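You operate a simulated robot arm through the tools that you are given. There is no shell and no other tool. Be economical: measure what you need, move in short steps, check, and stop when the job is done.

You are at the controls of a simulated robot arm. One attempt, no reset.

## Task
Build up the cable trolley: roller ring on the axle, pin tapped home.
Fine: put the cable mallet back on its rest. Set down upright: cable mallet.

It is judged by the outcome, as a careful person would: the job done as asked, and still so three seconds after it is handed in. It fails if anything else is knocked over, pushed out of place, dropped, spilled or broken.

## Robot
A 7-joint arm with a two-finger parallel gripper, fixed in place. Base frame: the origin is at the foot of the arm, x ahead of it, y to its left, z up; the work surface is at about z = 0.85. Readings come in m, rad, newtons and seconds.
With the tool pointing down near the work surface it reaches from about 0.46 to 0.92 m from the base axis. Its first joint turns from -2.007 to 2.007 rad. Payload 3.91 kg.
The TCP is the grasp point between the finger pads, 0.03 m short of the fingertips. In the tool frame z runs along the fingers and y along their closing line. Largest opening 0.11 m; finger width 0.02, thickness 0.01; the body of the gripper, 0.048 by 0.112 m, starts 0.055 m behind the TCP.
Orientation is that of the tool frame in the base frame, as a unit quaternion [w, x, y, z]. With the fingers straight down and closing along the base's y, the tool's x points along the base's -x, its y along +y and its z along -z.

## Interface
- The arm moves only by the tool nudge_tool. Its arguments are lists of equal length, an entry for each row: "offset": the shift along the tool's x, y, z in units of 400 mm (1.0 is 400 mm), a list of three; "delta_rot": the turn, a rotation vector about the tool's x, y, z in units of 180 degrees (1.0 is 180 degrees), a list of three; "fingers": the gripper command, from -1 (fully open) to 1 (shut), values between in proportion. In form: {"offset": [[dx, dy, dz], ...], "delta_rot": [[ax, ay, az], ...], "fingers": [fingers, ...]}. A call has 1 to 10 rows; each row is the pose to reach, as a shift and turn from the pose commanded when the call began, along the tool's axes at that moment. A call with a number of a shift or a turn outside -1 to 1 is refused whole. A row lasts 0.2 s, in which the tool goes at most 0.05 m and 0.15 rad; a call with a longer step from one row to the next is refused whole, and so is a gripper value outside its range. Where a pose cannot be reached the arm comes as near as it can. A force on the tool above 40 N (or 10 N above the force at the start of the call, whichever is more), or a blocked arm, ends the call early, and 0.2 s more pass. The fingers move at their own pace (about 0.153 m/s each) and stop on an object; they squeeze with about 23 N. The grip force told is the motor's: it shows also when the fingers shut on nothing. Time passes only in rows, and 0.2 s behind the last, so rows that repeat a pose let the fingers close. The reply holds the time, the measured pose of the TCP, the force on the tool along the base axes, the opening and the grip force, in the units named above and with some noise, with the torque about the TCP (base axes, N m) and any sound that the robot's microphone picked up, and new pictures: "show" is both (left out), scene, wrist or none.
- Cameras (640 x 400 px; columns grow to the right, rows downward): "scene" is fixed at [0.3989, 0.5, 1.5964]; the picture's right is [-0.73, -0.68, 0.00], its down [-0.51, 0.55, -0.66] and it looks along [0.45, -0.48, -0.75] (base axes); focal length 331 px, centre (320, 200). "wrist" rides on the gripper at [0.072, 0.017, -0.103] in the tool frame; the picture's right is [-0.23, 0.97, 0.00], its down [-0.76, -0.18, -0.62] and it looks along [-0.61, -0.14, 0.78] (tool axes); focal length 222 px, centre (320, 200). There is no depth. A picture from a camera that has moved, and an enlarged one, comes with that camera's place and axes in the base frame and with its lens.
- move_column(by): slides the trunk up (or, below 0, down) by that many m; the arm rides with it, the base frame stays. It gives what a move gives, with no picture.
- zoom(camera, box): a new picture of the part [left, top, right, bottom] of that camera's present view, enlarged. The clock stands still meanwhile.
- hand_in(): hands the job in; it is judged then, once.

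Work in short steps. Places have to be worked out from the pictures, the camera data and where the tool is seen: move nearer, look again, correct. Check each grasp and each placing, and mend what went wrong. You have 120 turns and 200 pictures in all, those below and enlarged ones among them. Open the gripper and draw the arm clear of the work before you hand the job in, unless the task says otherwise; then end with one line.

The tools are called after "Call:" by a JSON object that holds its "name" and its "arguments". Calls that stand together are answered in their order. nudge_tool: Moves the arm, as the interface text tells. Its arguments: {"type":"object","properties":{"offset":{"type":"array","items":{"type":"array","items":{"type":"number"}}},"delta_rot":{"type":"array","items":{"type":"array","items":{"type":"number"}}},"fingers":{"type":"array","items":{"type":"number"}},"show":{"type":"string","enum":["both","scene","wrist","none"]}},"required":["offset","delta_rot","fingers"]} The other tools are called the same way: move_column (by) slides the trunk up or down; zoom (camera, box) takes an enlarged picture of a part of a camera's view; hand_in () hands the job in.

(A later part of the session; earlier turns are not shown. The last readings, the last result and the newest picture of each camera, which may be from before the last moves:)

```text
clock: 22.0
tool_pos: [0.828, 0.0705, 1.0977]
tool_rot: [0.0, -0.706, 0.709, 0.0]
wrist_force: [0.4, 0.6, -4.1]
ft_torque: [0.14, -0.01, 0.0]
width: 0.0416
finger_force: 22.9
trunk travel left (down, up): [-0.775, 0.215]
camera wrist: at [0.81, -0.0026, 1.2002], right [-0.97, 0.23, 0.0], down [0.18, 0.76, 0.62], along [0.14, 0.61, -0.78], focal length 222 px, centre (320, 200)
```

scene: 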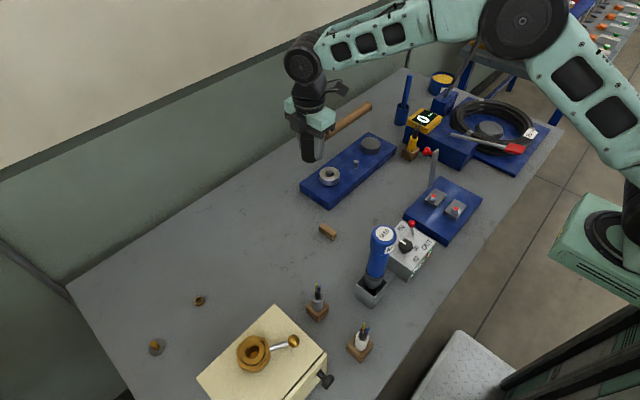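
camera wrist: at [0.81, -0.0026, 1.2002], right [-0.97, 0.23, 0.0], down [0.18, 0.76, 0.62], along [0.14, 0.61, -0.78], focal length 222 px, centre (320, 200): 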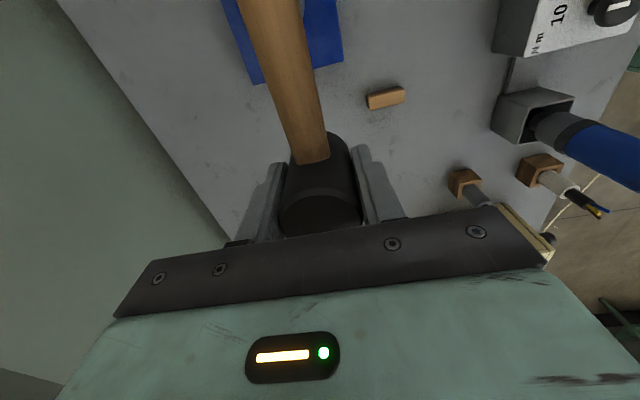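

I'm moving over the pin while turning the handle toward the base (-x), staying high.

Call:
{"name": "nudge_tool", "arguments": {"offset": [[0.1, 0, 0], [0.2, 0, 0], [0.3, 0, 0], [0.4, 0, 0], [0.5, 0, 0], [0.504, 0, 0], [0.504, 0, 0], [0.504, 0, 0], [0.504, 0, 0], [0.504, 0, 0]], "delta_rot": [[0, 0, 0.04], [0, 0, 0.087], [0, 0, 0.134], [0, 0, 0.181], [0, 0, 0.228], [0, 0, 0.275], [0, 0, 0.322], [0, 0, 0.369], [0, 0, 0.416], [0, 0, 0.463]], "fingers": [1, 1, 1, 1, 1, 1, 1, 1, 1, 1]}}

```text
clock: 24.2
tool_pos: [0.8258, -0.1332, 1.1002]
tool_rot: [0.0, -0.054, 0.999, 0.0]
wrist_force: [0.3, -1.1, -4.4]
ft_torque: [0.05, -0.17, -0.01]
width: 0.0415
finger_force: 22.9
trunk travel left (down, up): [-0.775, 0.215]
camera wrist: at [0.751, -0.1241, 1.2023], right [0.12, 0.99, 0.0], down [0.78, -0.09, 0.62], along [0.62, -0.07, -0.78], focal length 222 px, centre (320, 200)
```

scene: 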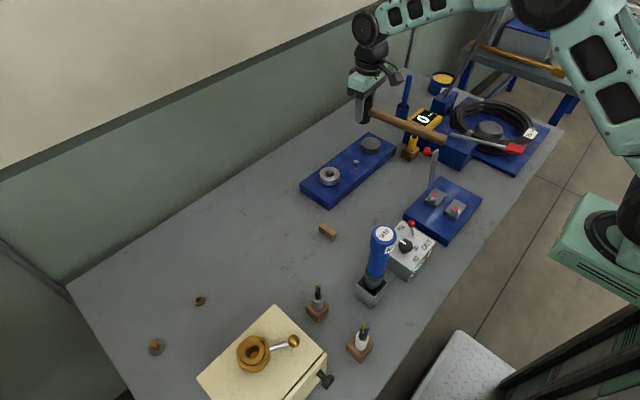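
wrist: 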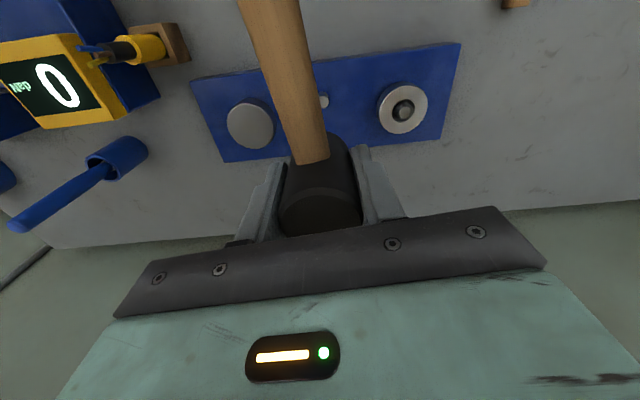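

The pin is at about (0.829, -0.130), almost under the head. I'm finishing the turn and lowering to about 30 mm above the pin.

Call:
{"name": "nudge_tool", "arguments": {"offset": [[-0.006, 0.007, 0], [-0.006, 0.007, 0.1], [-0.006, 0.007, 0.2], [-0.006, 0.007, 0.3], [-0.006, 0.007, 0.3]], "delta_rot": [[0, 0, 0.034], [0, 0, 0.034], [0, 0, 0.034], [0, 0, 0.034], [0, 0, 0.034]], "fingers": [1, 1, 1, 1, 1]}}

Call:
{"name": "zoom", "arguments": {"camera": "scene", "box": [300, 80, 480, 220]}}

```text
clock: 25.4
tool_pos: [0.8299, -0.1294, 0.9795]
tool_rot: [0.0, -0.002, 1.0, 0.0]
wrist_force: [0.1, 0.1, -3.4]
ft_torque: [-0.01, -0.19, -0.02]
width: 0.0417
finger_force: 23.2
trunk travel left (down, up): [-0.775, 0.215]
camera wrist: at [0.7559, -0.1142, 1.0807], right [0.22, 0.97, 0.0], down [0.76, -0.17, 0.62], along [0.61, -0.14, -0.78], focal length 222 px, centre (320, 200)
```

scene: 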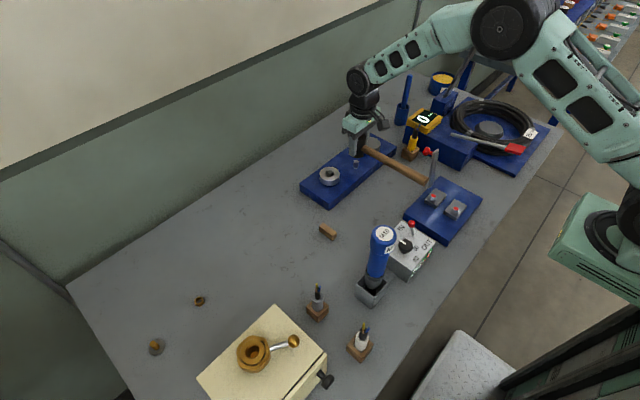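
wrist: 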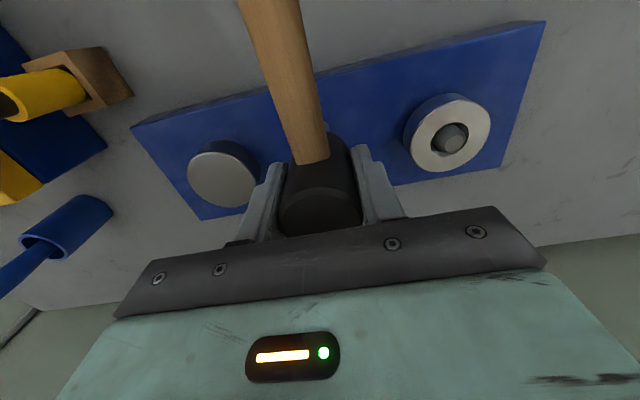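

```text
2.86 times, centred on (390, 150) of scene
camera zoom: at [0.3989, 0.5, 1.5964], right [-0.73, -0.68, 0.0], down [-0.51, 0.55, -0.66], along [0.45, -0.48, -0.75], focal length 946 px, centre (120, 343)
```

zoom: 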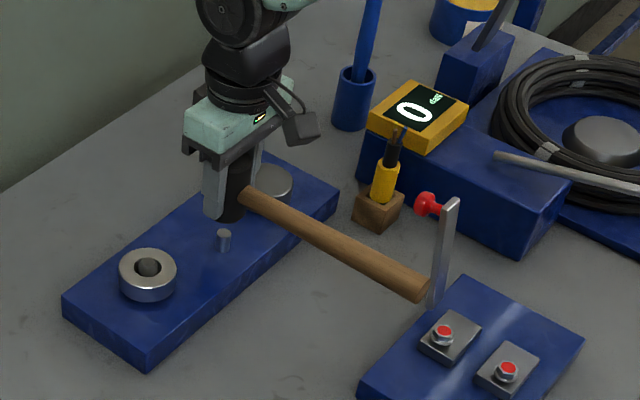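

The head is aligned over the pin in both views and the handle clears the lever. Striking down briskly, then up.

Call:
{"name": "nudge_tool", "arguments": {"offset": [[0, 0, 0.06], [0, 0, 0.14], [0, 0, 0.04], [0, 0, 0]], "delta_rot": [[0, 0, 0], [0, 0, 0], [0, 0, 0], [0, 0, 0]], "fingers": [1, 1, 1, 1], "show": "none"}}

Call:
{"name": "zoom", "arguments": {"camera": "scene", "box": [320, 120, 420, 200]}}

```text
clock: 26.4
tool_pos: [0.8284, -0.1303, 0.9787]
tool_rot: [-0.001, -0.001, 1.0, 0.0]
wrist_force: [-0.1, 0.7, -3.6]
ft_torque: [-0.04, -0.19, -0.02]
width: 0.0415
finger_force: 22.7
trunk travel left (down, up): [-0.775, 0.215]
```

```text
5.00 times, centred on (370, 160) of scene
camera zoom: at [0.3989, 0.5, 1.5964], right [-0.73, -0.68, 0.0], down [-0.51, 0.55, -0.66], along [0.45, -0.48, -0.75], focal length 1656 px, centre (70, 400)
```

zoom: 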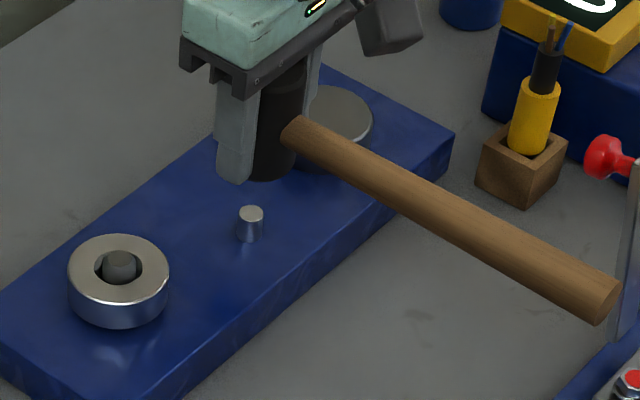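

No force or sound was recorded. I'm zooming in to see whether the pin moved.

Call:
{"name": "zoom", "arguments": {"camera": "scene", "box": [350, 135, 390, 175]}}

```text
10.00 times, centred on (370, 155) of scene
camera zoom: at [0.3989, 0.5, 1.5964], right [-0.73, -0.68, 0.0], down [-0.51, 0.55, -0.66], along [0.45, -0.48, -0.75], focal length 3312 px, centre (-180, 650)
```

zoom: 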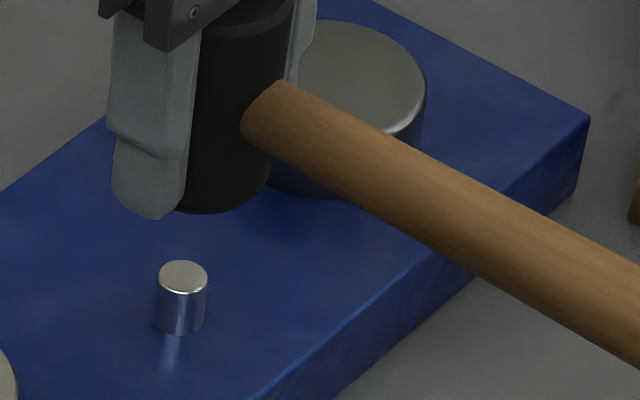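

The pin stands about 18 mm proud with its top nearer z≈0.893, and the first stroke was too short. Striking deeper.

Call:
{"name": "nudge_tool", "arguments": {"offset": [[-0.003, 0.003, 0.06], [-0.003, 0.003, 0.16], [-0.003, 0.003, 0.17], [-0.003, 0.003, 0.06], [-0.003, 0.003, 0]], "delta_rot": [[0, 0, 0], [0, 0, 0], [0, 0, 0], [0, 0, 0], [0, 0, 0]], "fingers": [1, 1, 1, 1, 1], "show": "none"}}

Call:
{"name": "zoom", "arguments": {"camera": "scene", "box": [350, 135, 390, 175]}}

```text
clock: 27.6
tool_pos: [0.8303, -0.1257, 0.9808]
tool_rot: [-0.001, -0.002, 1.0, 0.0]
wrist_force: [0.0, 0.0, -4.4]
ft_torque: [0.01, -0.15, -0.02]
width: 0.0415
finger_force: 23.1
trunk travel left (down, up): [-0.775, 0.215]
```

```text
10.00 times, centred on (370, 155) of scene
camera zoom: at [0.3989, 0.5, 1.5964], right [-0.73, -0.68, 0.0], down [-0.51, 0.55, -0.66], along [0.45, -0.48, -0.75], focal length 3312 px, centre (-180, 650)
```

zoom: 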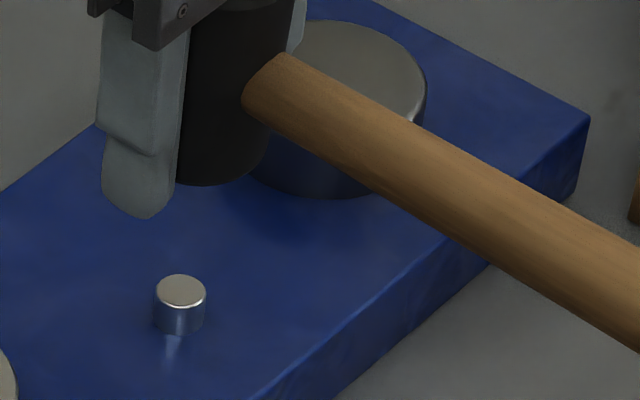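

The pin moved about 6 mm, but the head slipped about 12 mm up in the fingers. A better grip is along the handle direction, with one fingertip bearing on top of the handle so it can't slip. I'll return the mallet to its rest and regrip, so first I'm lifting and turning.

Call:
{"name": "nudge_tool", "arguments": {"offset": [[0, 0, -0.12], [0, 0, -0.24], [0, 0, -0.3], [0, 0, -0.3], [0, 0, -0.3], [0, 0, -0.3], [0, 0.05, -0.3], [0, 0.15, -0.3], [0, 0.25, -0.3], [0, 0.35, -0.3]], "delta_rot": [[0, 0, 0], [0, 0, -0.03], [0, 0, -0.077], [0, 0, -0.124], [0, 0, -0.171], [0, 0, -0.218], [0, 0, -0.265], [0, 0, -0.312], [0, 0, -0.359], [0, 0, -0.406]], "fingers": [1, 1, 1, 1, 1, 1, 1, 1, 1, 1], "show": "scene"}}

```text
clock: 29.8
tool_pos: [0.8288, 0.0128, 1.1018]
tool_rot: [-0.001, -0.598, 0.802, 0.0]
wrist_force: [0.0, -0.8, -4.1]
ft_torque: [0.21, -0.05, 0.01]
width: 0.0415
finger_force: 23.1
trunk travel left (down, up): [-0.775, 0.215]
```

scene: 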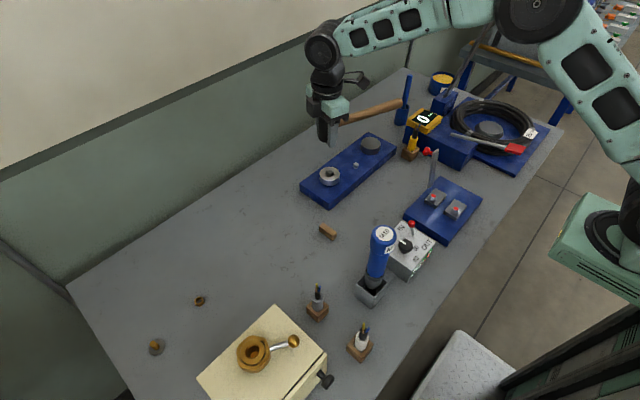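

Continuing to above the mallet's rest position while finishing the turn.

Call:
{"name": "nudge_tool", "arguments": {"offset": [[-0.08, 0.053, 0], [-0.16, 0.106, 0], [-0.24, 0.16, 0], [-0.323, 0.213, 0], [-0.404, 0.266, 0], [-0.485, 0.32, 0], [-0.566, 0.373, 0], [-0.646, 0.425, 0], [-0.646, 0.425, 0.11], [-0.646, 0.425, 0.22]], "delta_rot": [[0, 0, -0.02], [0, 0, -0.05], [0, 0, -0.094], [0, 0, -0.094], [0, 0, -0.094], [0, 0, -0.094], [0, 0, -0.094], [0, 0, -0.094], [0, 0, -0.094], [0, 0, -0.094]], "fingers": [1, 1, 1, 1, 1, 1, 1, 1, 1, 1]}}

Call:
{"name": "zoom", "arguments": {"camera": "scene", "box": [220, 190, 360, 310]}}

```text
clock: 32.0
tool_pos: [0.74, 0.3096, 1.0118]
tool_rot: [0.0, 0.709, -0.706, 0.001]
wrist_force: [-1.0, -0.3, -2.7]
ft_torque: [0.22, 0.02, 0.01]
width: 0.0418
finger_force: 22.7
trunk travel left (down, up): [-0.775, 0.215]
camera wrist: at [0.7227, 0.2369, 1.1142], right [-0.97, 0.22, 0.0], down [0.17, 0.76, 0.62], along [0.14, 0.61, -0.78], focal length 222 px, centre (320, 200)
```

scene: 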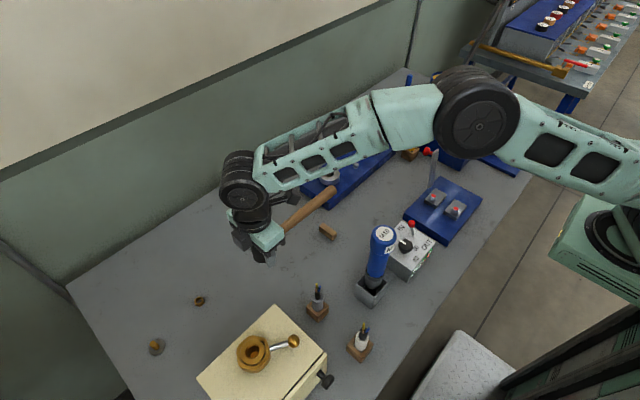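
wrist: 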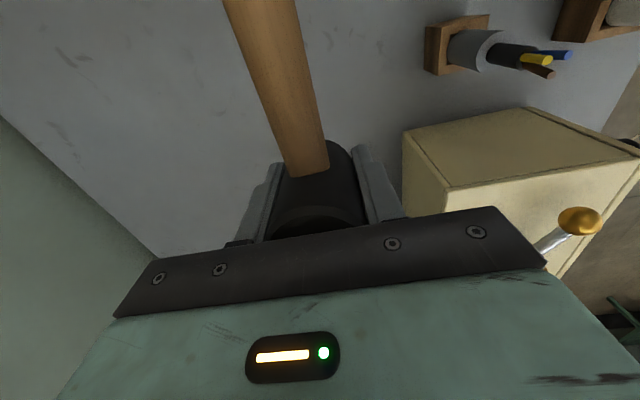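

```text
3.33 times, centred on (290, 250) of scene
camera zoom: at [0.3989, 0.5, 1.5964], right [-0.73, -0.68, 0.0], down [-0.51, 0.55, -0.66], along [0.45, -0.48, -0.75], focal length 1104 px, centre (420, 33)
```

zoom: 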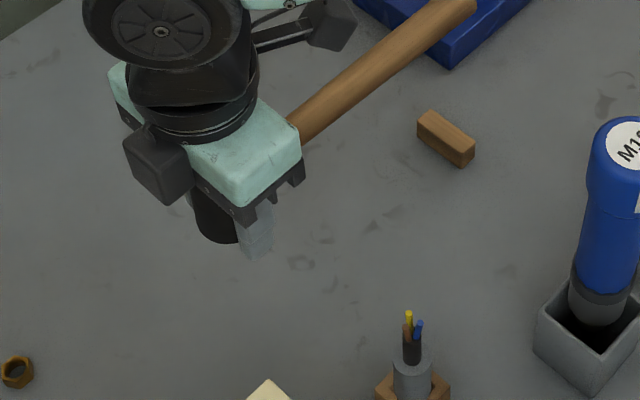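

The mallet is over its rest location. I'm lowering it to the table, slowly at the end.

Call:
{"name": "nudge_tool", "arguments": {"offset": [[0, 0, 0.1], [0, 0, 0.2], [0, 0, 0.27], [0, 0, 0.295], [0, 0, 0.305], [0, 0, 0.31]], "delta_rot": [[0, 0, 0], [0, 0, 0], [0, 0, 0], [0, 0, 0], [0, 0, 0], [0, 0, 0]], "fingers": [1, 1, 1, 1, 1, 1], "show": "none"}}

Call:
{"name": "zoom", "arguments": {"camera": "scene", "box": [220, 190, 360, 310]}}

```text
clock: 33.4
tool_pos: [0.7413, 0.309, 0.8872]
tool_rot: [0.0, 0.708, -0.706, 0.001]
wrist_force: [-0.8, 0.4, -3.1]
ft_torque: [0.17, -0.01, 0.01]
width: 0.0418
finger_force: 23.1
trunk travel left (down, up): [-0.775, 0.215]
```

```text
3.33 times, centred on (290, 250) of scene
camera zoom: at [0.3989, 0.5, 1.5964], right [-0.73, -0.68, 0.0], down [-0.51, 0.55, -0.66], along [0.45, -0.48, -0.75], focal length 1104 px, centre (420, 33)
```

zoom: 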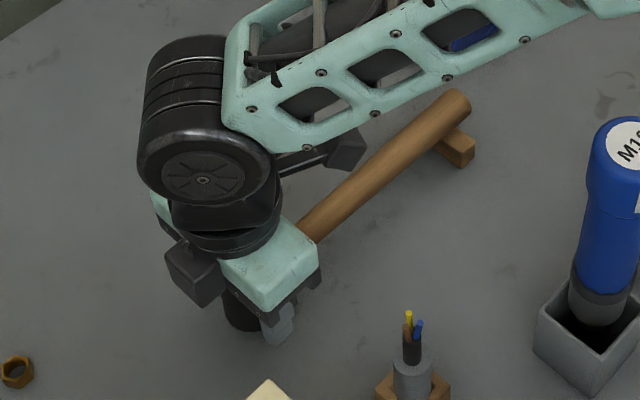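

There's no contact yet, so I'm lowering in 1.5 mm steps.

Call:
{"name": "nudge_tool", "arguments": {"offset": [[0, 0, 0.004], [0, 0, 0.008], [0, 0, 0.011]], "delta_rot": [[0, 0, 0], [0, 0, 0], [0, 0, 0]], "fingers": [1, 1, 1], "show": "none"}}

```text
clock: 34.2
tool_pos: [0.74, 0.3087, 0.8835]
tool_rot: [-0.001, 0.708, -0.706, 0.002]
wrist_force: [0.5, 0.0, 0.3]
ft_torque: [-0.82, 0.03, -0.01]
width: 0.0417
finger_force: 23.2
trunk travel left (down, up): [-0.775, 0.215]
```

The mallet is in contact (the load has transferred). I'm opening the fingers and rising.

Call:
{"name": "nudge_tool", "arguments": {"offset": [[0, 0, -0.002], [0, 0, -0.002], [0, 0, -0.002], [0, 0, -0.1], [0, 0, -0.2], [0, 0, -0.3]], "delta_rot": [[0, 0, 0], [0, 0, 0], [0, 0, 0], [0, 0, 0], [0, 0, 0], [0, 0, 0]], "fingers": [0.2, -0.3, -0.5, -0.5, -0.5, -0.5]}}

Call:
{"name": "zoom", "arguments": {"camera": "scene", "box": [220, 190, 360, 310]}}

Call:
{"name": "zoom", "arguments": {"camera": "wrist", "box": [200, 0, 440, 240]}}

Call:
{"name": "zoom", "arguments": {"camera": "scene", "box": [300, 130, 400, 210]}}

```text
clock: 35.6
tool_pos: [0.7401, 0.3079, 1.0006]
tool_rot: [0.001, 0.709, -0.705, 0.0]
wrist_force: [0.6, 0.5, -0.7]
ft_torque: [-0.01, -0.02, 0.01]
width: 0.0826
finger_force: 0.1
trunk travel left (down, up): [-0.775, 0.215]
camera wrist: at [0.7229, 0.2349, 1.1043], right [-0.97, 0.22, 0.0], down [0.17, 0.76, 0.62], along [0.14, 0.61, -0.78], focal length 222 px, centre (320, 200)
```

scene: 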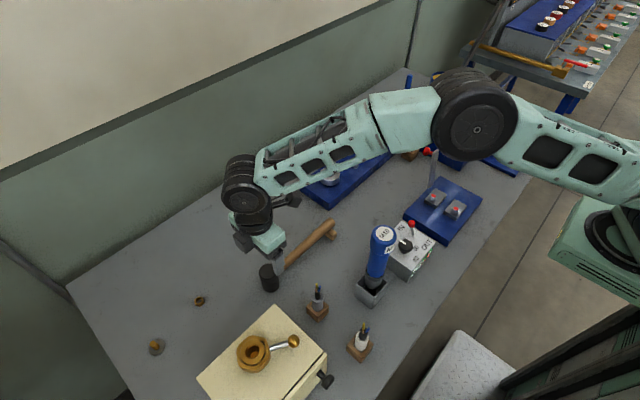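
wrist: 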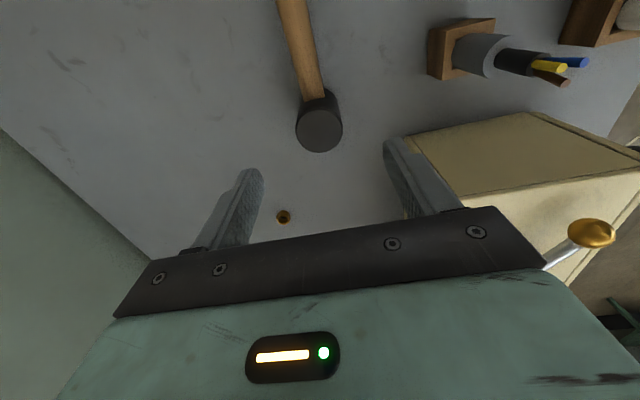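

```text
3.33 times, centred on (290, 250) of scene
camera zoom: at [0.3989, 0.5, 1.5964], right [-0.73, -0.68, 0.0], down [-0.51, 0.55, -0.66], along [0.45, -0.48, -0.75], focal length 1104 px, centre (420, 33)
```

zoom: 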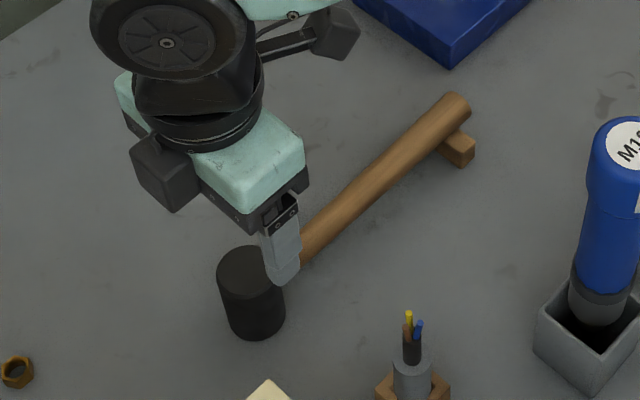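

```text
1.67 times, centred on (320, 120) of wrist
camera zoom: at [0.7229, 0.2349, 1.1043], right [-0.97, 0.22, 0.0], down [0.17, 0.76, 0.62], along [0.14, 0.61, -0.78], focal length 370 px, centre (320, 333)
```

zoom: 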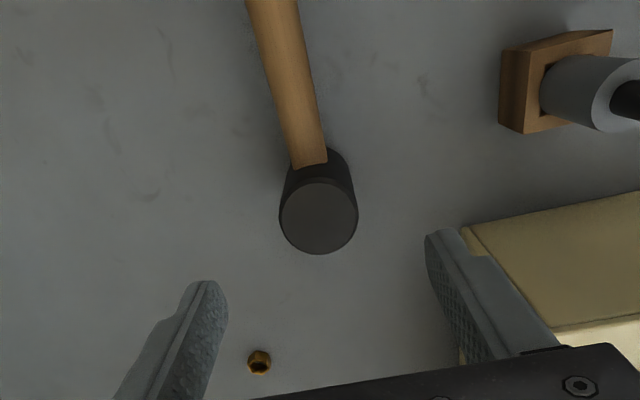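

```text
5.00 times, centred on (350, 170) of scene
camera zoom: at [0.3989, 0.5, 1.5964], right [-0.73, -0.68, 0.0], down [-0.51, 0.55, -0.66], along [0.45, -0.48, -0.75], focal length 1656 px, centre (170, 350)
```

zoom: 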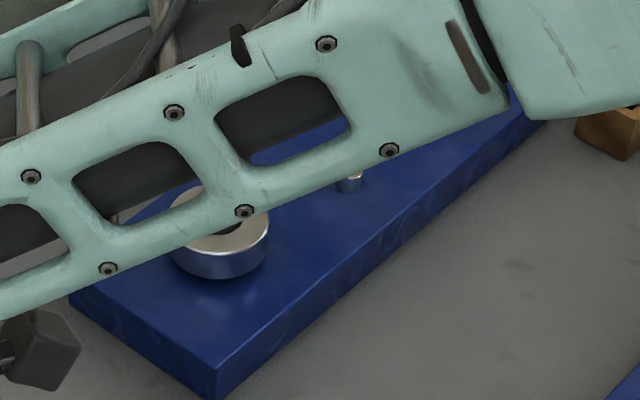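

The mallet is back on its rest and upright, with the head at about (0.7406, 0.3065). I'm turning the tool back so the fingers close along the handle (y).

Call:
{"name": "nudge_tool", "arguments": {"offset": [[0, 0, 0], [0, 0, 0], [0, 0, 0], [0, 0, 0], [0, 0, 0], [0, 0, 0], [0, 0, 0], [0, 0, 0], [0, 0, 0], [0, 0, 0]], "delta_rot": [[0, 0, 0.047], [0, 0, 0.094], [0, 0, 0.141], [0, 0, 0.188], [0, 0, 0.235], [0, 0, 0.282], [0, 0, 0.329], [0, 0, 0.376], [0, 0, 0.423], [0, 0, 0.47]], "fingers": [-0.5, -0.5, -0.5, -0.5, -0.5, -0.5, -0.5, -0.5, -0.5, -0.5], "show": "none"}}

Call:
{"name": "nudge_tool", "arguments": {"offset": [[0, 0, 0], [0, 0, 0.06]], "delta_rot": [[0, 0, 0.03], [0, 0, 0.03]], "fingers": [-0.5, -0.5]}}

Call:
{"name": "zoom", "arguments": {"camera": "wrist", "box": [160, 0, 480, 240]}}

```text
clock: 37.8
tool_pos: [0.7395, 0.3086, 1.003]
tool_rot: [0.0, -0.048, 0.999, 0.0]
wrist_force: [-0.5, -0.3, 0.2]
ft_torque: [-0.01, -0.01, 0.01]
width: 0.0825
finger_force: 0.1
trunk travel left (down, up): [-0.775, 0.215]
```

```text
clock: 38.4
tool_pos: [0.7393, 0.3092, 0.9791]
tool_rot: [0.0, -0.002, 1.0, -0.001]
wrist_force: [0.0, -0.4, -0.8]
ft_torque: [-0.02, 0.01, 0.01]
width: 0.0826
finger_force: 0.0
trunk travel left (down, up): [-0.775, 0.215]
camera wrist: at [0.6658, 0.3261, 1.0819], right [0.22, 0.97, 0.0], down [0.76, -0.18, 0.62], along [0.61, -0.14, -0.78], focal length 222 px, centre (320, 200)
```

scene: 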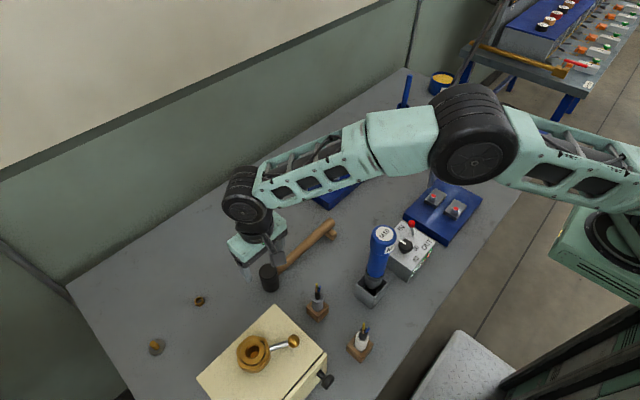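
wrist: 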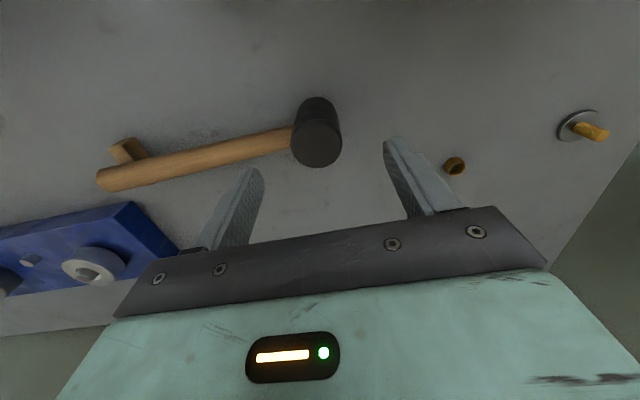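

```text
1.67 times, centred on (320, 120) of wrist
camera zoom: at [0.6658, 0.3261, 1.0819], right [0.22, 0.97, 0.0], down [0.76, -0.18, 0.62], along [0.61, -0.14, -0.78], focal length 370 px, centre (320, 333)
```

zoom: 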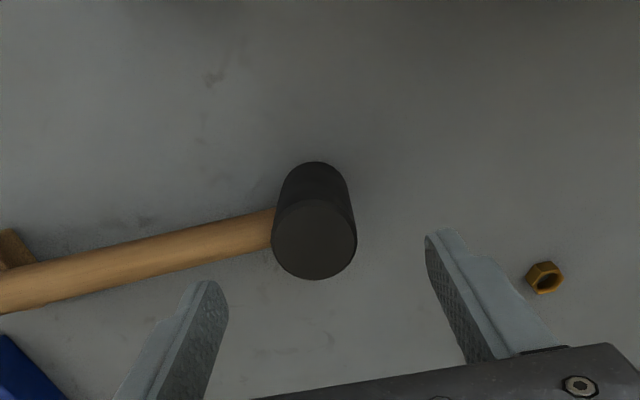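

The head is centred and the handle top is at about z≈0.895 beside it. I'm lowering so the fingertip comes just above the handle.

Call:
{"name": "nudge_tool", "arguments": {"offset": [[0, -0.005, 0.06], [0, -0.005, 0.11], [0, -0.005, 0.115], [0, -0.005, 0.12], [0, -0.005, 0.123]], "delta_rot": [[0, 0, 0], [0, 0, 0], [0, 0, 0], [0, 0, 0], [0, 0, 0]], "fingers": [-0.5, -0.5, -0.5, -0.5, -0.5], "show": "wrist"}}

Call:
{"name": "zoom", "arguments": {"camera": "scene", "box": [220, 210, 320, 310]}}

```text
clock: 39.6
tool_pos: [0.7398, 0.3064, 0.9301]
tool_rot: [-0.001, -0.002, 1.0, 0.0]
wrist_force: [-0.1, -0.6, 0.3]
ft_torque: [-0.01, -0.02, -0.02]
width: 0.0825
finger_force: 0.0
trunk travel left (down, up): [-0.775, 0.215]
camera wrist: at [0.6668, 0.322, 1.0328], right [0.22, 0.97, 0.0], down [0.76, -0.17, 0.62], along [0.61, -0.14, -0.78], focal length 222 px, centre (320, 200)
```

wrist: 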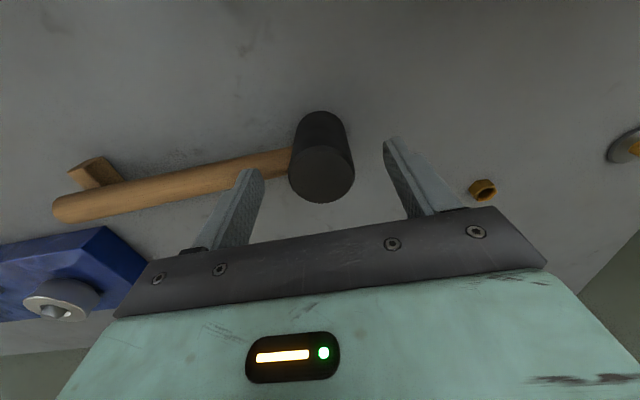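

```text
4.00 times, centred on (270, 260) of scene
camera zoom: at [0.3989, 0.5, 1.5964], right [-0.73, -0.68, 0.0], down [-0.51, 0.55, -0.66], along [0.45, -0.48, -0.75], focal length 1325 px, centre (520, -40)
```

zoom: 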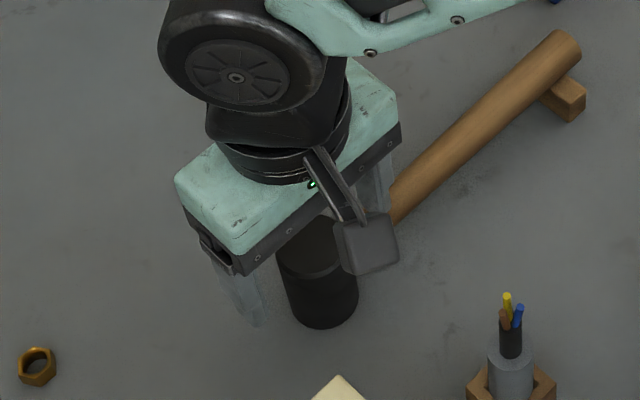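

No contact yet, so I'm stepping down about 1 mm at a time to touch the handle.

Call:
{"name": "nudge_tool", "arguments": {"offset": [[0, 0, 0.003], [0, 0, 0.006], [0, 0, 0.009], [0, 0, 0.012]], "delta_rot": [[0, 0, 0], [0, 0, 0], [0, 0, 0], [0, 0, 0]], "fingers": [-0.5, -0.5, -0.5, -0.5], "show": "none"}}

```text
clock: 40.6
tool_pos: [0.7402, 0.3055, 0.927]
tool_rot: [0.0, -0.002, 1.0, 0.001]
wrist_force: [-2.6, -0.1, 13.4]
ft_torque: [-0.6, 0.04, -0.16]
width: 0.0827
finger_force: 0.2
trunk travel left (down, up): [-0.775, 0.215]
```

Contact with the handle at TCP z≈0.927. I'm raising about 1 mm above it and closing on the head.

Call:
{"name": "nudge_tool", "arguments": {"offset": [[0, 0, -0.008], [0, 0, -0.008], [0, 0, -0.008], [0, 0, -0.008], [0, 0, -0.008]], "delta_rot": [[0, 0, 0], [0, 0, 0], [0, 0, 0], [0, 0, 0], [0, 0, 0]], "fingers": [-0.5, 0, 0.5, 1, 1], "show": "none"}}

Call:
{"name": "nudge_tool", "arguments": {"offset": [[0, 0, -0.04], [0, 0, -0.1]], "delta_rot": [[0, 0, 0], [0, 0, 0]], "fingers": [1, 1]}}

Call:
{"name": "zoom", "arguments": {"camera": "scene", "box": [220, 190, 360, 310]}}

```text
clock: 41.8
tool_pos: [0.7402, 0.3058, 0.9283]
tool_rot: [0.0, -0.002, 1.0, 0.0]
wrist_force: [0.4, 0.7, 0.8]
ft_torque: [0.17, 0.02, 0.0]
width: 0.041
finger_force: 23.2
trunk travel left (down, up): [-0.775, 0.215]
```

```text
clock: 42.4
tool_pos: [0.7409, 0.3046, 0.967]
tool_rot: [0.0, -0.001, 1.0, 0.0]
wrist_force: [-0.1, 0.3, -4.6]
ft_torque: [0.19, 0.0, -0.02]
width: 0.0409
finger_force: 22.8
trunk travel left (down, up): [-0.775, 0.215]
camera wrist: at [0.6669, 0.321, 1.0701], right [0.22, 0.97, 0.0], down [0.76, -0.17, 0.62], along [0.61, -0.14, -0.78], focal length 222 px, centre (320, 200)
```

scene: 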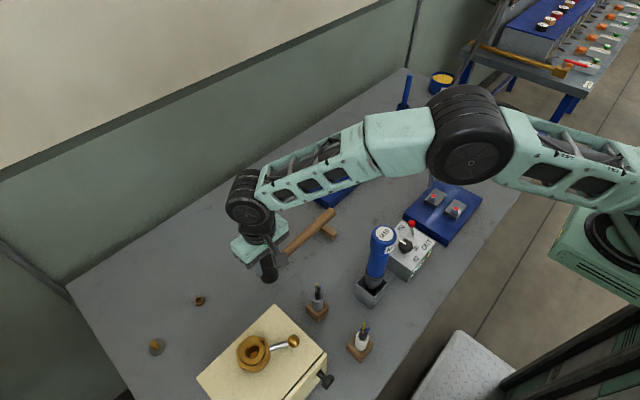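
wrist: 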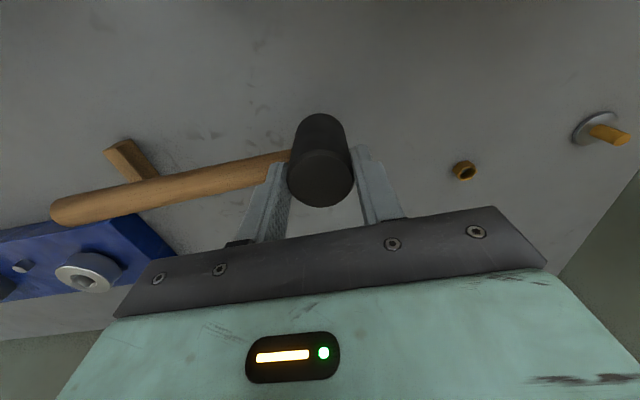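

```text
3.33 times, centred on (290, 250) of scene
camera zoom: at [0.3989, 0.5, 1.5964], right [-0.73, -0.68, 0.0], down [-0.51, 0.55, -0.66], along [0.45, -0.48, -0.75], focal length 1104 px, centre (420, 33)
```

zoom: 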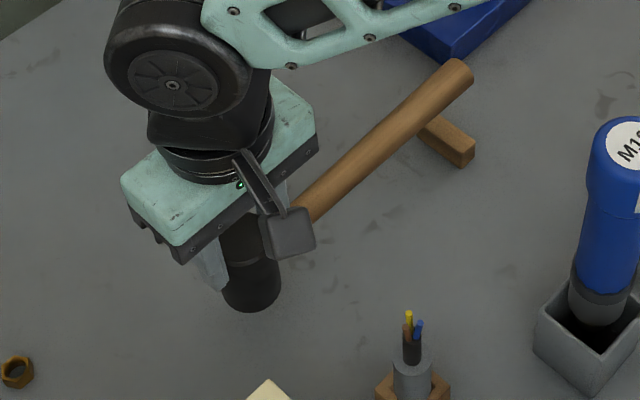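

The regrip is secure, with the fingertip right above the handle. I'm raising the mallet and carrying it toward the pin with the handle still pointing -y.

Call:
{"name": "nudge_tool", "arguments": {"offset": [[0, 0, -0.12], [0, 0, -0.24], [0, 0, -0.36], [0, 0, -0.41], [-0.04, -0.11, -0.41], [-0.08, -0.22, -0.41], [-0.12, -0.33, -0.41], [-0.16, -0.44, -0.41], [-0.2, -0.55, -0.41], [-0.225, -0.66, -0.41]], "delta_rot": [[0, 0, 0], [0, 0, 0], [0, 0, 0], [0, 0, 0], [0, 0, 0], [0, 0, 0], [0, 0, 0], [0, 0, 0], [0, 0, 0], [0, 0, 0]], "fingers": [1, 1, 1, 1, 1, 1, 1, 1, 1, 1], "show": "none"}}

Call:
{"name": "nudge_tool", "arguments": {"offset": [[0, -0.1, 0], [0, -0.2, 0], [0, -0.3, 0], [0, -0.4, 0], [0, -0.425, 0], [0, -0.425, 0], [0, -0.425, 0], [0, -0.425, 0], [0, -0.425, 0], [0, -0.425, 0]], "delta_rot": [[0, 0, 0.04], [0, 0, 0.087], [0, 0, 0.134], [0, 0, 0.181], [0, 0, 0.228], [0, 0, 0.275], [0, 0, 0.322], [0, 0, 0.369], [0, 0, 0.416], [0, 0, 0.463]], "fingers": [1, 1, 1, 1, 1, 1, 1, 1, 1, 1]}}

```text
clock: 44.6
tool_pos: [0.8313, 0.0442, 1.1314]
tool_rot: [0.0, -0.002, 1.0, 0.0]
wrist_force: [-0.4, 1.1, -4.0]
ft_torque: [0.12, -0.01, -0.02]
width: 0.0412
finger_force: 22.8
trunk travel left (down, up): [-0.775, 0.215]
```

```text
clock: 46.8
tool_pos: [0.8326, -0.1268, 1.1322]
tool_rot: [0.0, 0.664, 0.748, 0.0]
wrist_force: [-0.5, 0.2, -3.4]
ft_torque: [0.0, -0.14, 0.0]
width: 0.0411
finger_force: 23.2
trunk travel left (down, up): [-0.775, 0.215]
camera wrist: at [0.8395, -0.0536, 1.2352], right [0.99, -0.11, 0.0], down [-0.09, -0.78, 0.62], along [-0.07, -0.62, -0.78], focal length 222 px, centre (320, 200)
```

scene: 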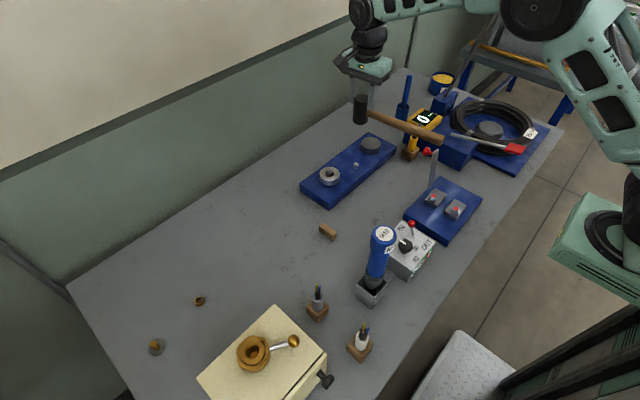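
wrist: 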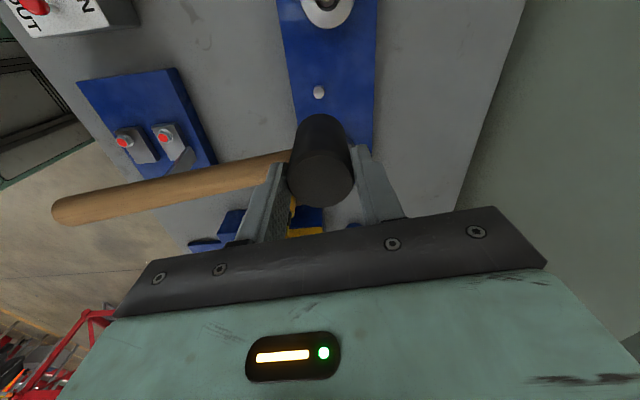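

The pin is at about (0.830, -0.131). I'm finishing the turn, centring, and lowering to about 20 mm above it.

Call:
{"name": "nudge_tool", "arguments": {"offset": [[-0.009, -0.0075, 0], [-0.009, -0.0075, 0.1], [-0.009, -0.0075, 0.2], [-0.009, -0.0075, 0.3], [-0.009, -0.0075, 0.345], [-0.009, -0.0075, 0.345]], "delta_rot": [[0, 0, 0.037], [0, 0, 0.037], [0, 0, 0.037], [0, 0, 0.037], [0, 0, 0.037], [0, 0, 0.037]], "fingers": [1, 1, 1, 1, 1, 1]}}

Call:
{"name": "zoom", "arguments": {"camera": "scene", "box": [330, 120, 450, 210]}}

Call:
{"name": "zoom", "arguments": {"camera": "wrist", "box": [220, 40, 420, 240]}}

```text
clock: 48.2
tool_pos: [0.8289, -0.1317, 0.9947]
tool_rot: [0.001, 0.706, 0.708, 0.0]
wrist_force: [-0.2, 0.3, -3.0]
ft_torque: [0.03, -0.17, 0.02]
width: 0.0411
finger_force: 23.1
trunk travel left (down, up): [-0.775, 0.215]
camera wrist: at [0.846, -0.0599, 1.0978], right [0.97, -0.22, 0.0], down [-0.17, -0.76, 0.62], along [-0.14, -0.61, -0.78], focal length 222 px, centre (320, 200)
```

scene: 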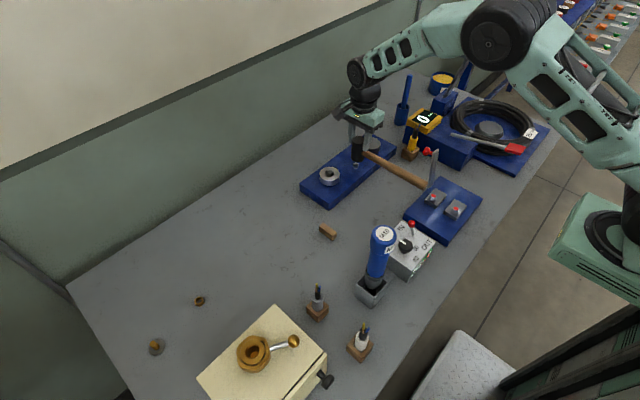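
wrist: 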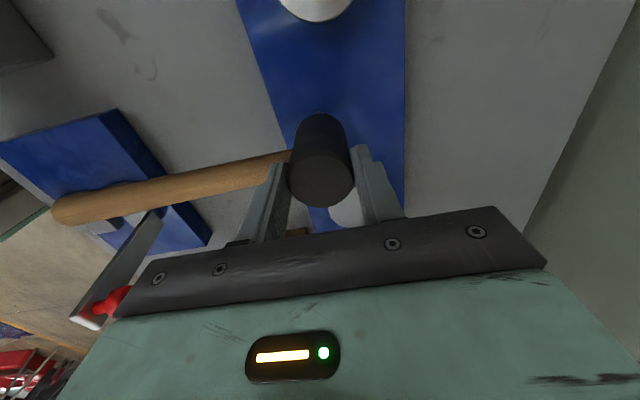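

```text
4.44 times, centred on (390, 165) of scene
camera zoom: at [0.3989, 0.5, 1.5964], right [-0.73, -0.68, 0.0], down [-0.51, 0.55, -0.66], along [0.45, -0.48, -0.75], focal length 1472 px, centre (9, 356)
```

zoom: 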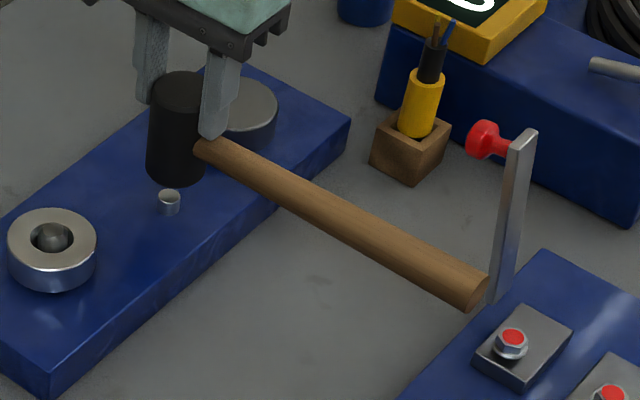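

```text
2.00 times, centred on (320, 140) of wrist
camera zoom: at [0.846, -0.0599, 1.0978], right [0.97, -0.22, 0.0], down [-0.17, -0.76, 0.62], along [-0.14, -0.61, -0.78], focal length 444 px, centre (320, 320)
```

zoom: 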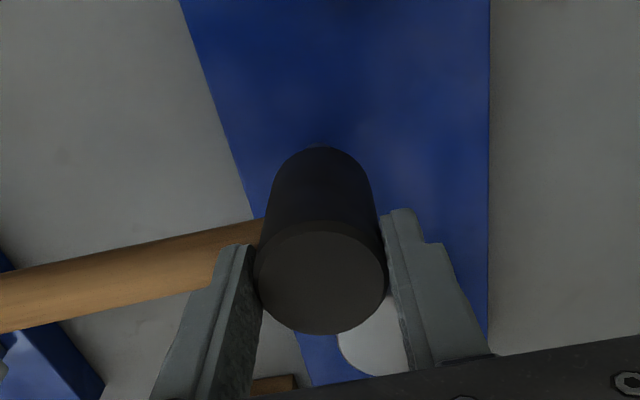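

The head is aligned within 3 mm of the pin axis and the handle clears everything. Striking.

Call:
{"name": "nudge_tool", "arguments": {"offset": [[-0.002, 0, 0], [-0.002, 0, 0.11], [-0.002, 0, 0.13], [-0.002, 0, 0.05], [-0.002, 0, 0]], "delta_rot": [[0, 0, 0], [0, 0, 0], [0, 0, 0], [0, 0, 0], [0, 0, 0]], "fingers": [1, 1, 1, 1, 1], "show": "none"}}

Call:
{"name": "zoom", "arguments": {"camera": "scene", "box": [340, 130, 400, 180]}}

```text
clock: 48.8
tool_pos: [0.8295, -0.1333, 0.9647]
tool_rot: [0.0, 0.705, 0.709, 0.0]
wrist_force: [-13.0, 0.5, 16.3]
ft_torque: [0.13, 0.85, 0.07]
width: 0.0415
finger_force: 22.5
trunk travel left (down, up): [-0.775, 0.215]
stopped in row 3: the force on the tool passed its limit at 66 N (the readings are from after the stop); the commanded pose is now the measured one
```

```text
8.00 times, centred on (370, 155) of scene
camera zoom: at [0.3989, 0.5, 1.5964], right [-0.73, -0.68, 0.0], down [-0.51, 0.55, -0.66], along [0.45, -0.48, -0.75], focal length 2649 px, centre (-80, 560)
```

zoom: 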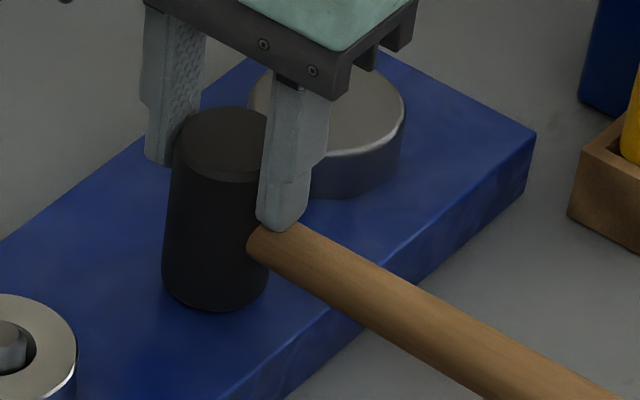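

The blow peaked at 66 N and the finger is now bearing on the handle. I'm lifting to look at the pin and at how the head sits in the grip.

Call:
{"name": "nudge_tool", "arguments": {"offset": [[0, 0, -0.04], [0, 0, -0.1]], "delta_rot": [[0, 0, 0], [0, 0, 0]], "fingers": [1, 1], "show": "none"}}

Call:
{"name": "zoom", "arguments": {"camera": "scene", "box": [340, 120, 420, 180]}}

```text
clock: 49.4
tool_pos: [0.8331, -0.1341, 1.0037]
tool_rot: [0.0, 0.706, 0.709, -0.001]
wrist_force: [0.1, 0.3, -3.9]
ft_torque: [0.0, -0.14, 0.0]
width: 0.0415
finger_force: 23.0
trunk travel left (down, up): [-0.775, 0.215]
```

```text
6.67 times, centred on (380, 150) of scene
camera zoom: at [0.3989, 0.5, 1.5964], right [-0.73, -0.68, 0.0], down [-0.51, 0.55, -0.66], along [0.45, -0.48, -0.75], focal length 2208 px, centre (-80, 533)
```

zoom: 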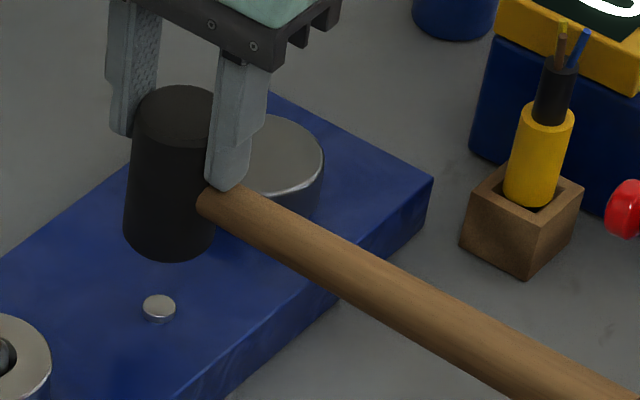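

The pin is now only about 5–6 mm proud, and it works without slipping. Striking again.

Call:
{"name": "nudge_tool", "arguments": {"offset": [[0, 0, 0.02], [0, 0, 0.12], [0, 0, 0.14], [0, 0, 0.05], [0, 0, 0]], "delta_rot": [[0, 0, 0], [0, 0, 0], [0, 0, 0], [0, 0, 0], [0, 0, 0]], "fingers": [1, 1, 1, 1, 1], "show": "none"}}

Call:
{"name": "nudge_tool", "arguments": {"offset": [[0, 0, -0.04], [0, 0, -0.09]], "delta_rot": [[0, 0, 0], [0, 0, 0]], "fingers": [1, 1], "show": "none"}}

Call:
{"name": "zoom", "arguments": {"camera": "scene", "box": [340, 120, 420, 180]}}

```text
clock: 50.0
tool_pos: [0.8309, -0.1337, 0.9654]
tool_rot: [-0.001, 0.706, 0.708, 0.001]
wrist_force: [-7.9, 0.4, 7.8]
ft_torque: [0.1, 0.4, 0.03]
width: 0.0416
finger_force: 23.1
trunk travel left (down, up): [-0.775, 0.215]
stopped in row 3: the force on the tool passed its limit at 72 N (the readings are from after the stop); the commanded pose is now the measured one
```

```text
clock: 50.6
tool_pos: [0.8317, -0.1318, 0.9988]
tool_rot: [0.0, 0.706, 0.708, 0.0]
wrist_force: [0.3, -0.6, -5.0]
ft_torque: [0.03, -0.18, -0.01]
width: 0.0413
finger_force: 23.2
trunk travel left (down, up): [-0.775, 0.215]
```

```text
6.67 times, centred on (380, 150) of scene
camera zoom: at [0.3989, 0.5, 1.5964], right [-0.73, -0.68, 0.0], down [-0.51, 0.55, -0.66], along [0.45, -0.48, -0.75], focal length 2208 px, centre (-80, 533)
```

zoom: 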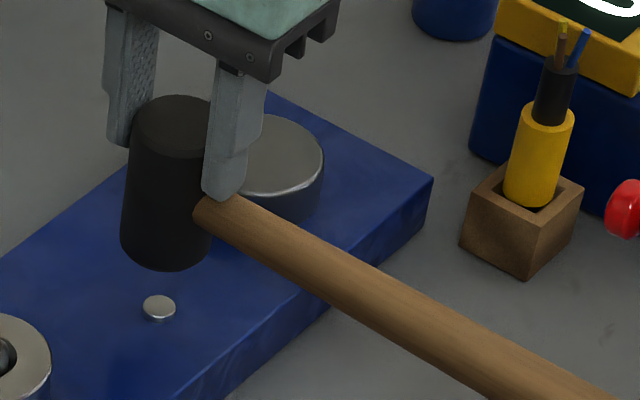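

The pin is nearly flush. One more tap to see whether it goes further.

Call:
{"name": "nudge_tool", "arguments": {"offset": [[0, 0, 0.02], [0, 0, 0.12], [0, 0, 0.14], [0, 0, 0.05], [0, 0, 0]], "delta_rot": [[0, 0, 0], [0, 0, 0], [0, 0, 0], [0, 0, 0], [0, 0, 0]], "fingers": [1, 1, 1, 1, 1], "show": "none"}}

Call:
{"name": "nudge_tool", "arguments": {"offset": [[0, 0, -0.04], [0, 0, -0.12]], "delta_rot": [[0, 0, 0], [0, 0, 0]], "fingers": [1, 1], "show": "none"}}

Call:
{"name": "zoom", "arguments": {"camera": "scene", "box": [350, 145, 380, 175]}}

```text
clock: 51.3
tool_pos: [0.832, -0.1331, 0.9662]
tool_rot: [-0.001, 0.706, 0.708, 0.001]
wrist_force: [-9.1, -0.1, 11.6]
ft_torque: [0.1, 0.6, 0.03]
width: 0.0417
finger_force: 22.7
trunk travel left (down, up): [-0.775, 0.215]
stopped in row 3: the force on the tool passed its limit at 58 N (the readings are from after the stop); the commanded pose is now the measured one
```

```text
clock: 51.9
tool_pos: [0.8321, -0.1335, 1.0127]
tool_rot: [-0.001, 0.706, 0.709, 0.001]
wrist_force: [0.3, 0.0, -3.5]
ft_torque: [0.04, -0.14, -0.02]
width: 0.0415
finger_force: 23.1
trunk travel left (down, up): [-0.775, 0.215]
```

```text
13.33 times, centred on (365, 160) of scene
camera zoom: at [0.3989, 0.5, 1.5964], right [-0.73, -0.68, 0.0], down [-0.51, 0.55, -0.66], along [0.45, -0.48, -0.75], focal length 4416 px, centre (-280, 733)
```

zoom: 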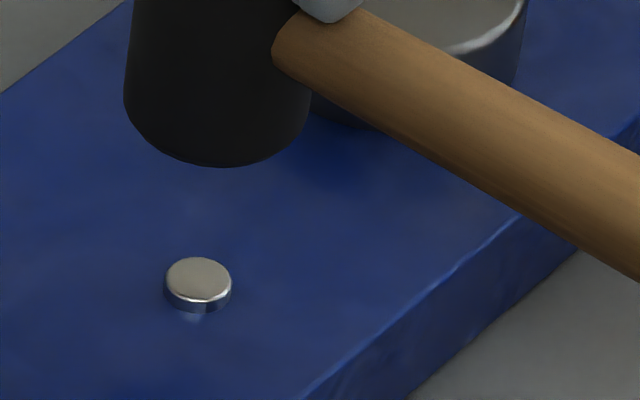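

About 3 mm still shows. I'll tap once more at full speed and compare in the same zoom to tell whether it has bottomed out.

Call:
{"name": "nudge_tool", "arguments": {"offset": [[0, 0, 0.03], [0, 0, 0.15], [0, 0, 0.18], [0, 0, 0.08]], "delta_rot": [[0, 0, 0], [0, 0, 0], [0, 0, 0], [0, 0, 0]], "fingers": [1, 1, 1, 1], "show": "none"}}

Call:
{"name": "nudge_tool", "arguments": {"offset": [[0, 0, -0.04], [0, 0, -0.12]], "delta_rot": [[0, 0, 0], [0, 0, 0]], "fingers": [1, 1], "show": "none"}}

Call:
{"name": "zoom", "arguments": {"camera": "scene", "box": [350, 145, 380, 175]}}

Call:
{"name": "zoom", "arguments": {"camera": "scene", "box": [340, 100, 450, 200]}}

```text
clock: 52.5
tool_pos: [0.8333, -0.1318, 0.965]
tool_rot: [-0.001, 0.705, 0.709, 0.001]
wrist_force: [-9.9, 1.0, 13.8]
ft_torque: [0.08, 0.66, 0.02]
width: 0.0417
finger_force: 23.6
trunk travel left (down, up): [-0.775, 0.215]
stopped in row 3: the force on the tool passed its limit at 66 N (the readings are from after the stop); the commanded pose is now the measured one
```

```text
clock: 53.1
tool_pos: [0.8342, -0.1345, 1.0105]
tool_rot: [-0.001, 0.705, 0.709, 0.001]
wrist_force: [0.6, 0.8, -4.9]
ft_torque: [0.02, -0.16, -0.02]
width: 0.0416
finger_force: 22.3
trunk travel left (down, up): [-0.775, 0.215]
```

```text
13.33 times, centred on (365, 160) of scene
camera zoom: at [0.3989, 0.5, 1.5964], right [-0.73, -0.68, 0.0], down [-0.51, 0.55, -0.66], along [0.45, -0.48, -0.75], focal length 4416 px, centre (-280, 733)
```

zoom: 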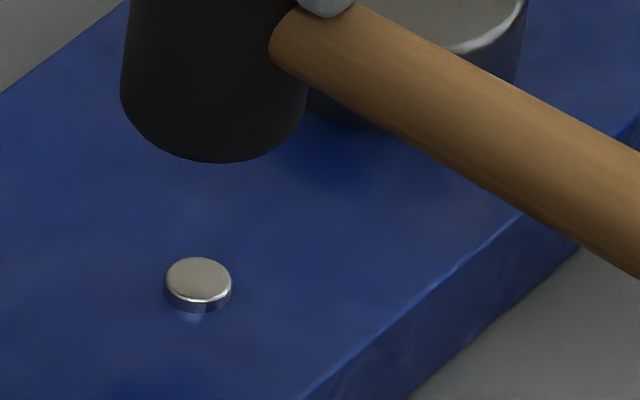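

```text
4.00 times, centred on (395, 150) of scene
camera zoom: at [0.3989, 0.5, 1.5964], right [-0.73, -0.68, 0.0], down [-0.51, 0.55, -0.66], along [0.45, -0.48, -0.75], focal length 1325 px, centre (20, 400)
```

zoom: 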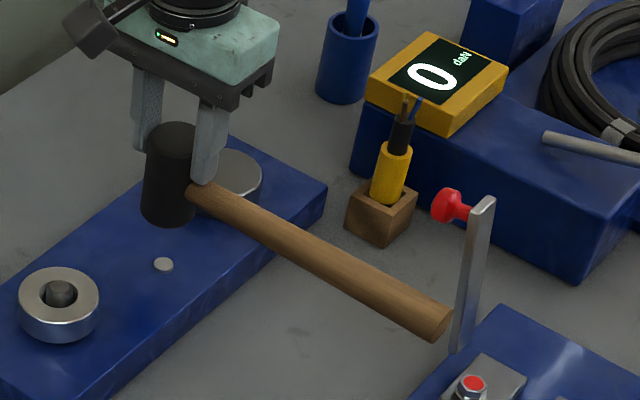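

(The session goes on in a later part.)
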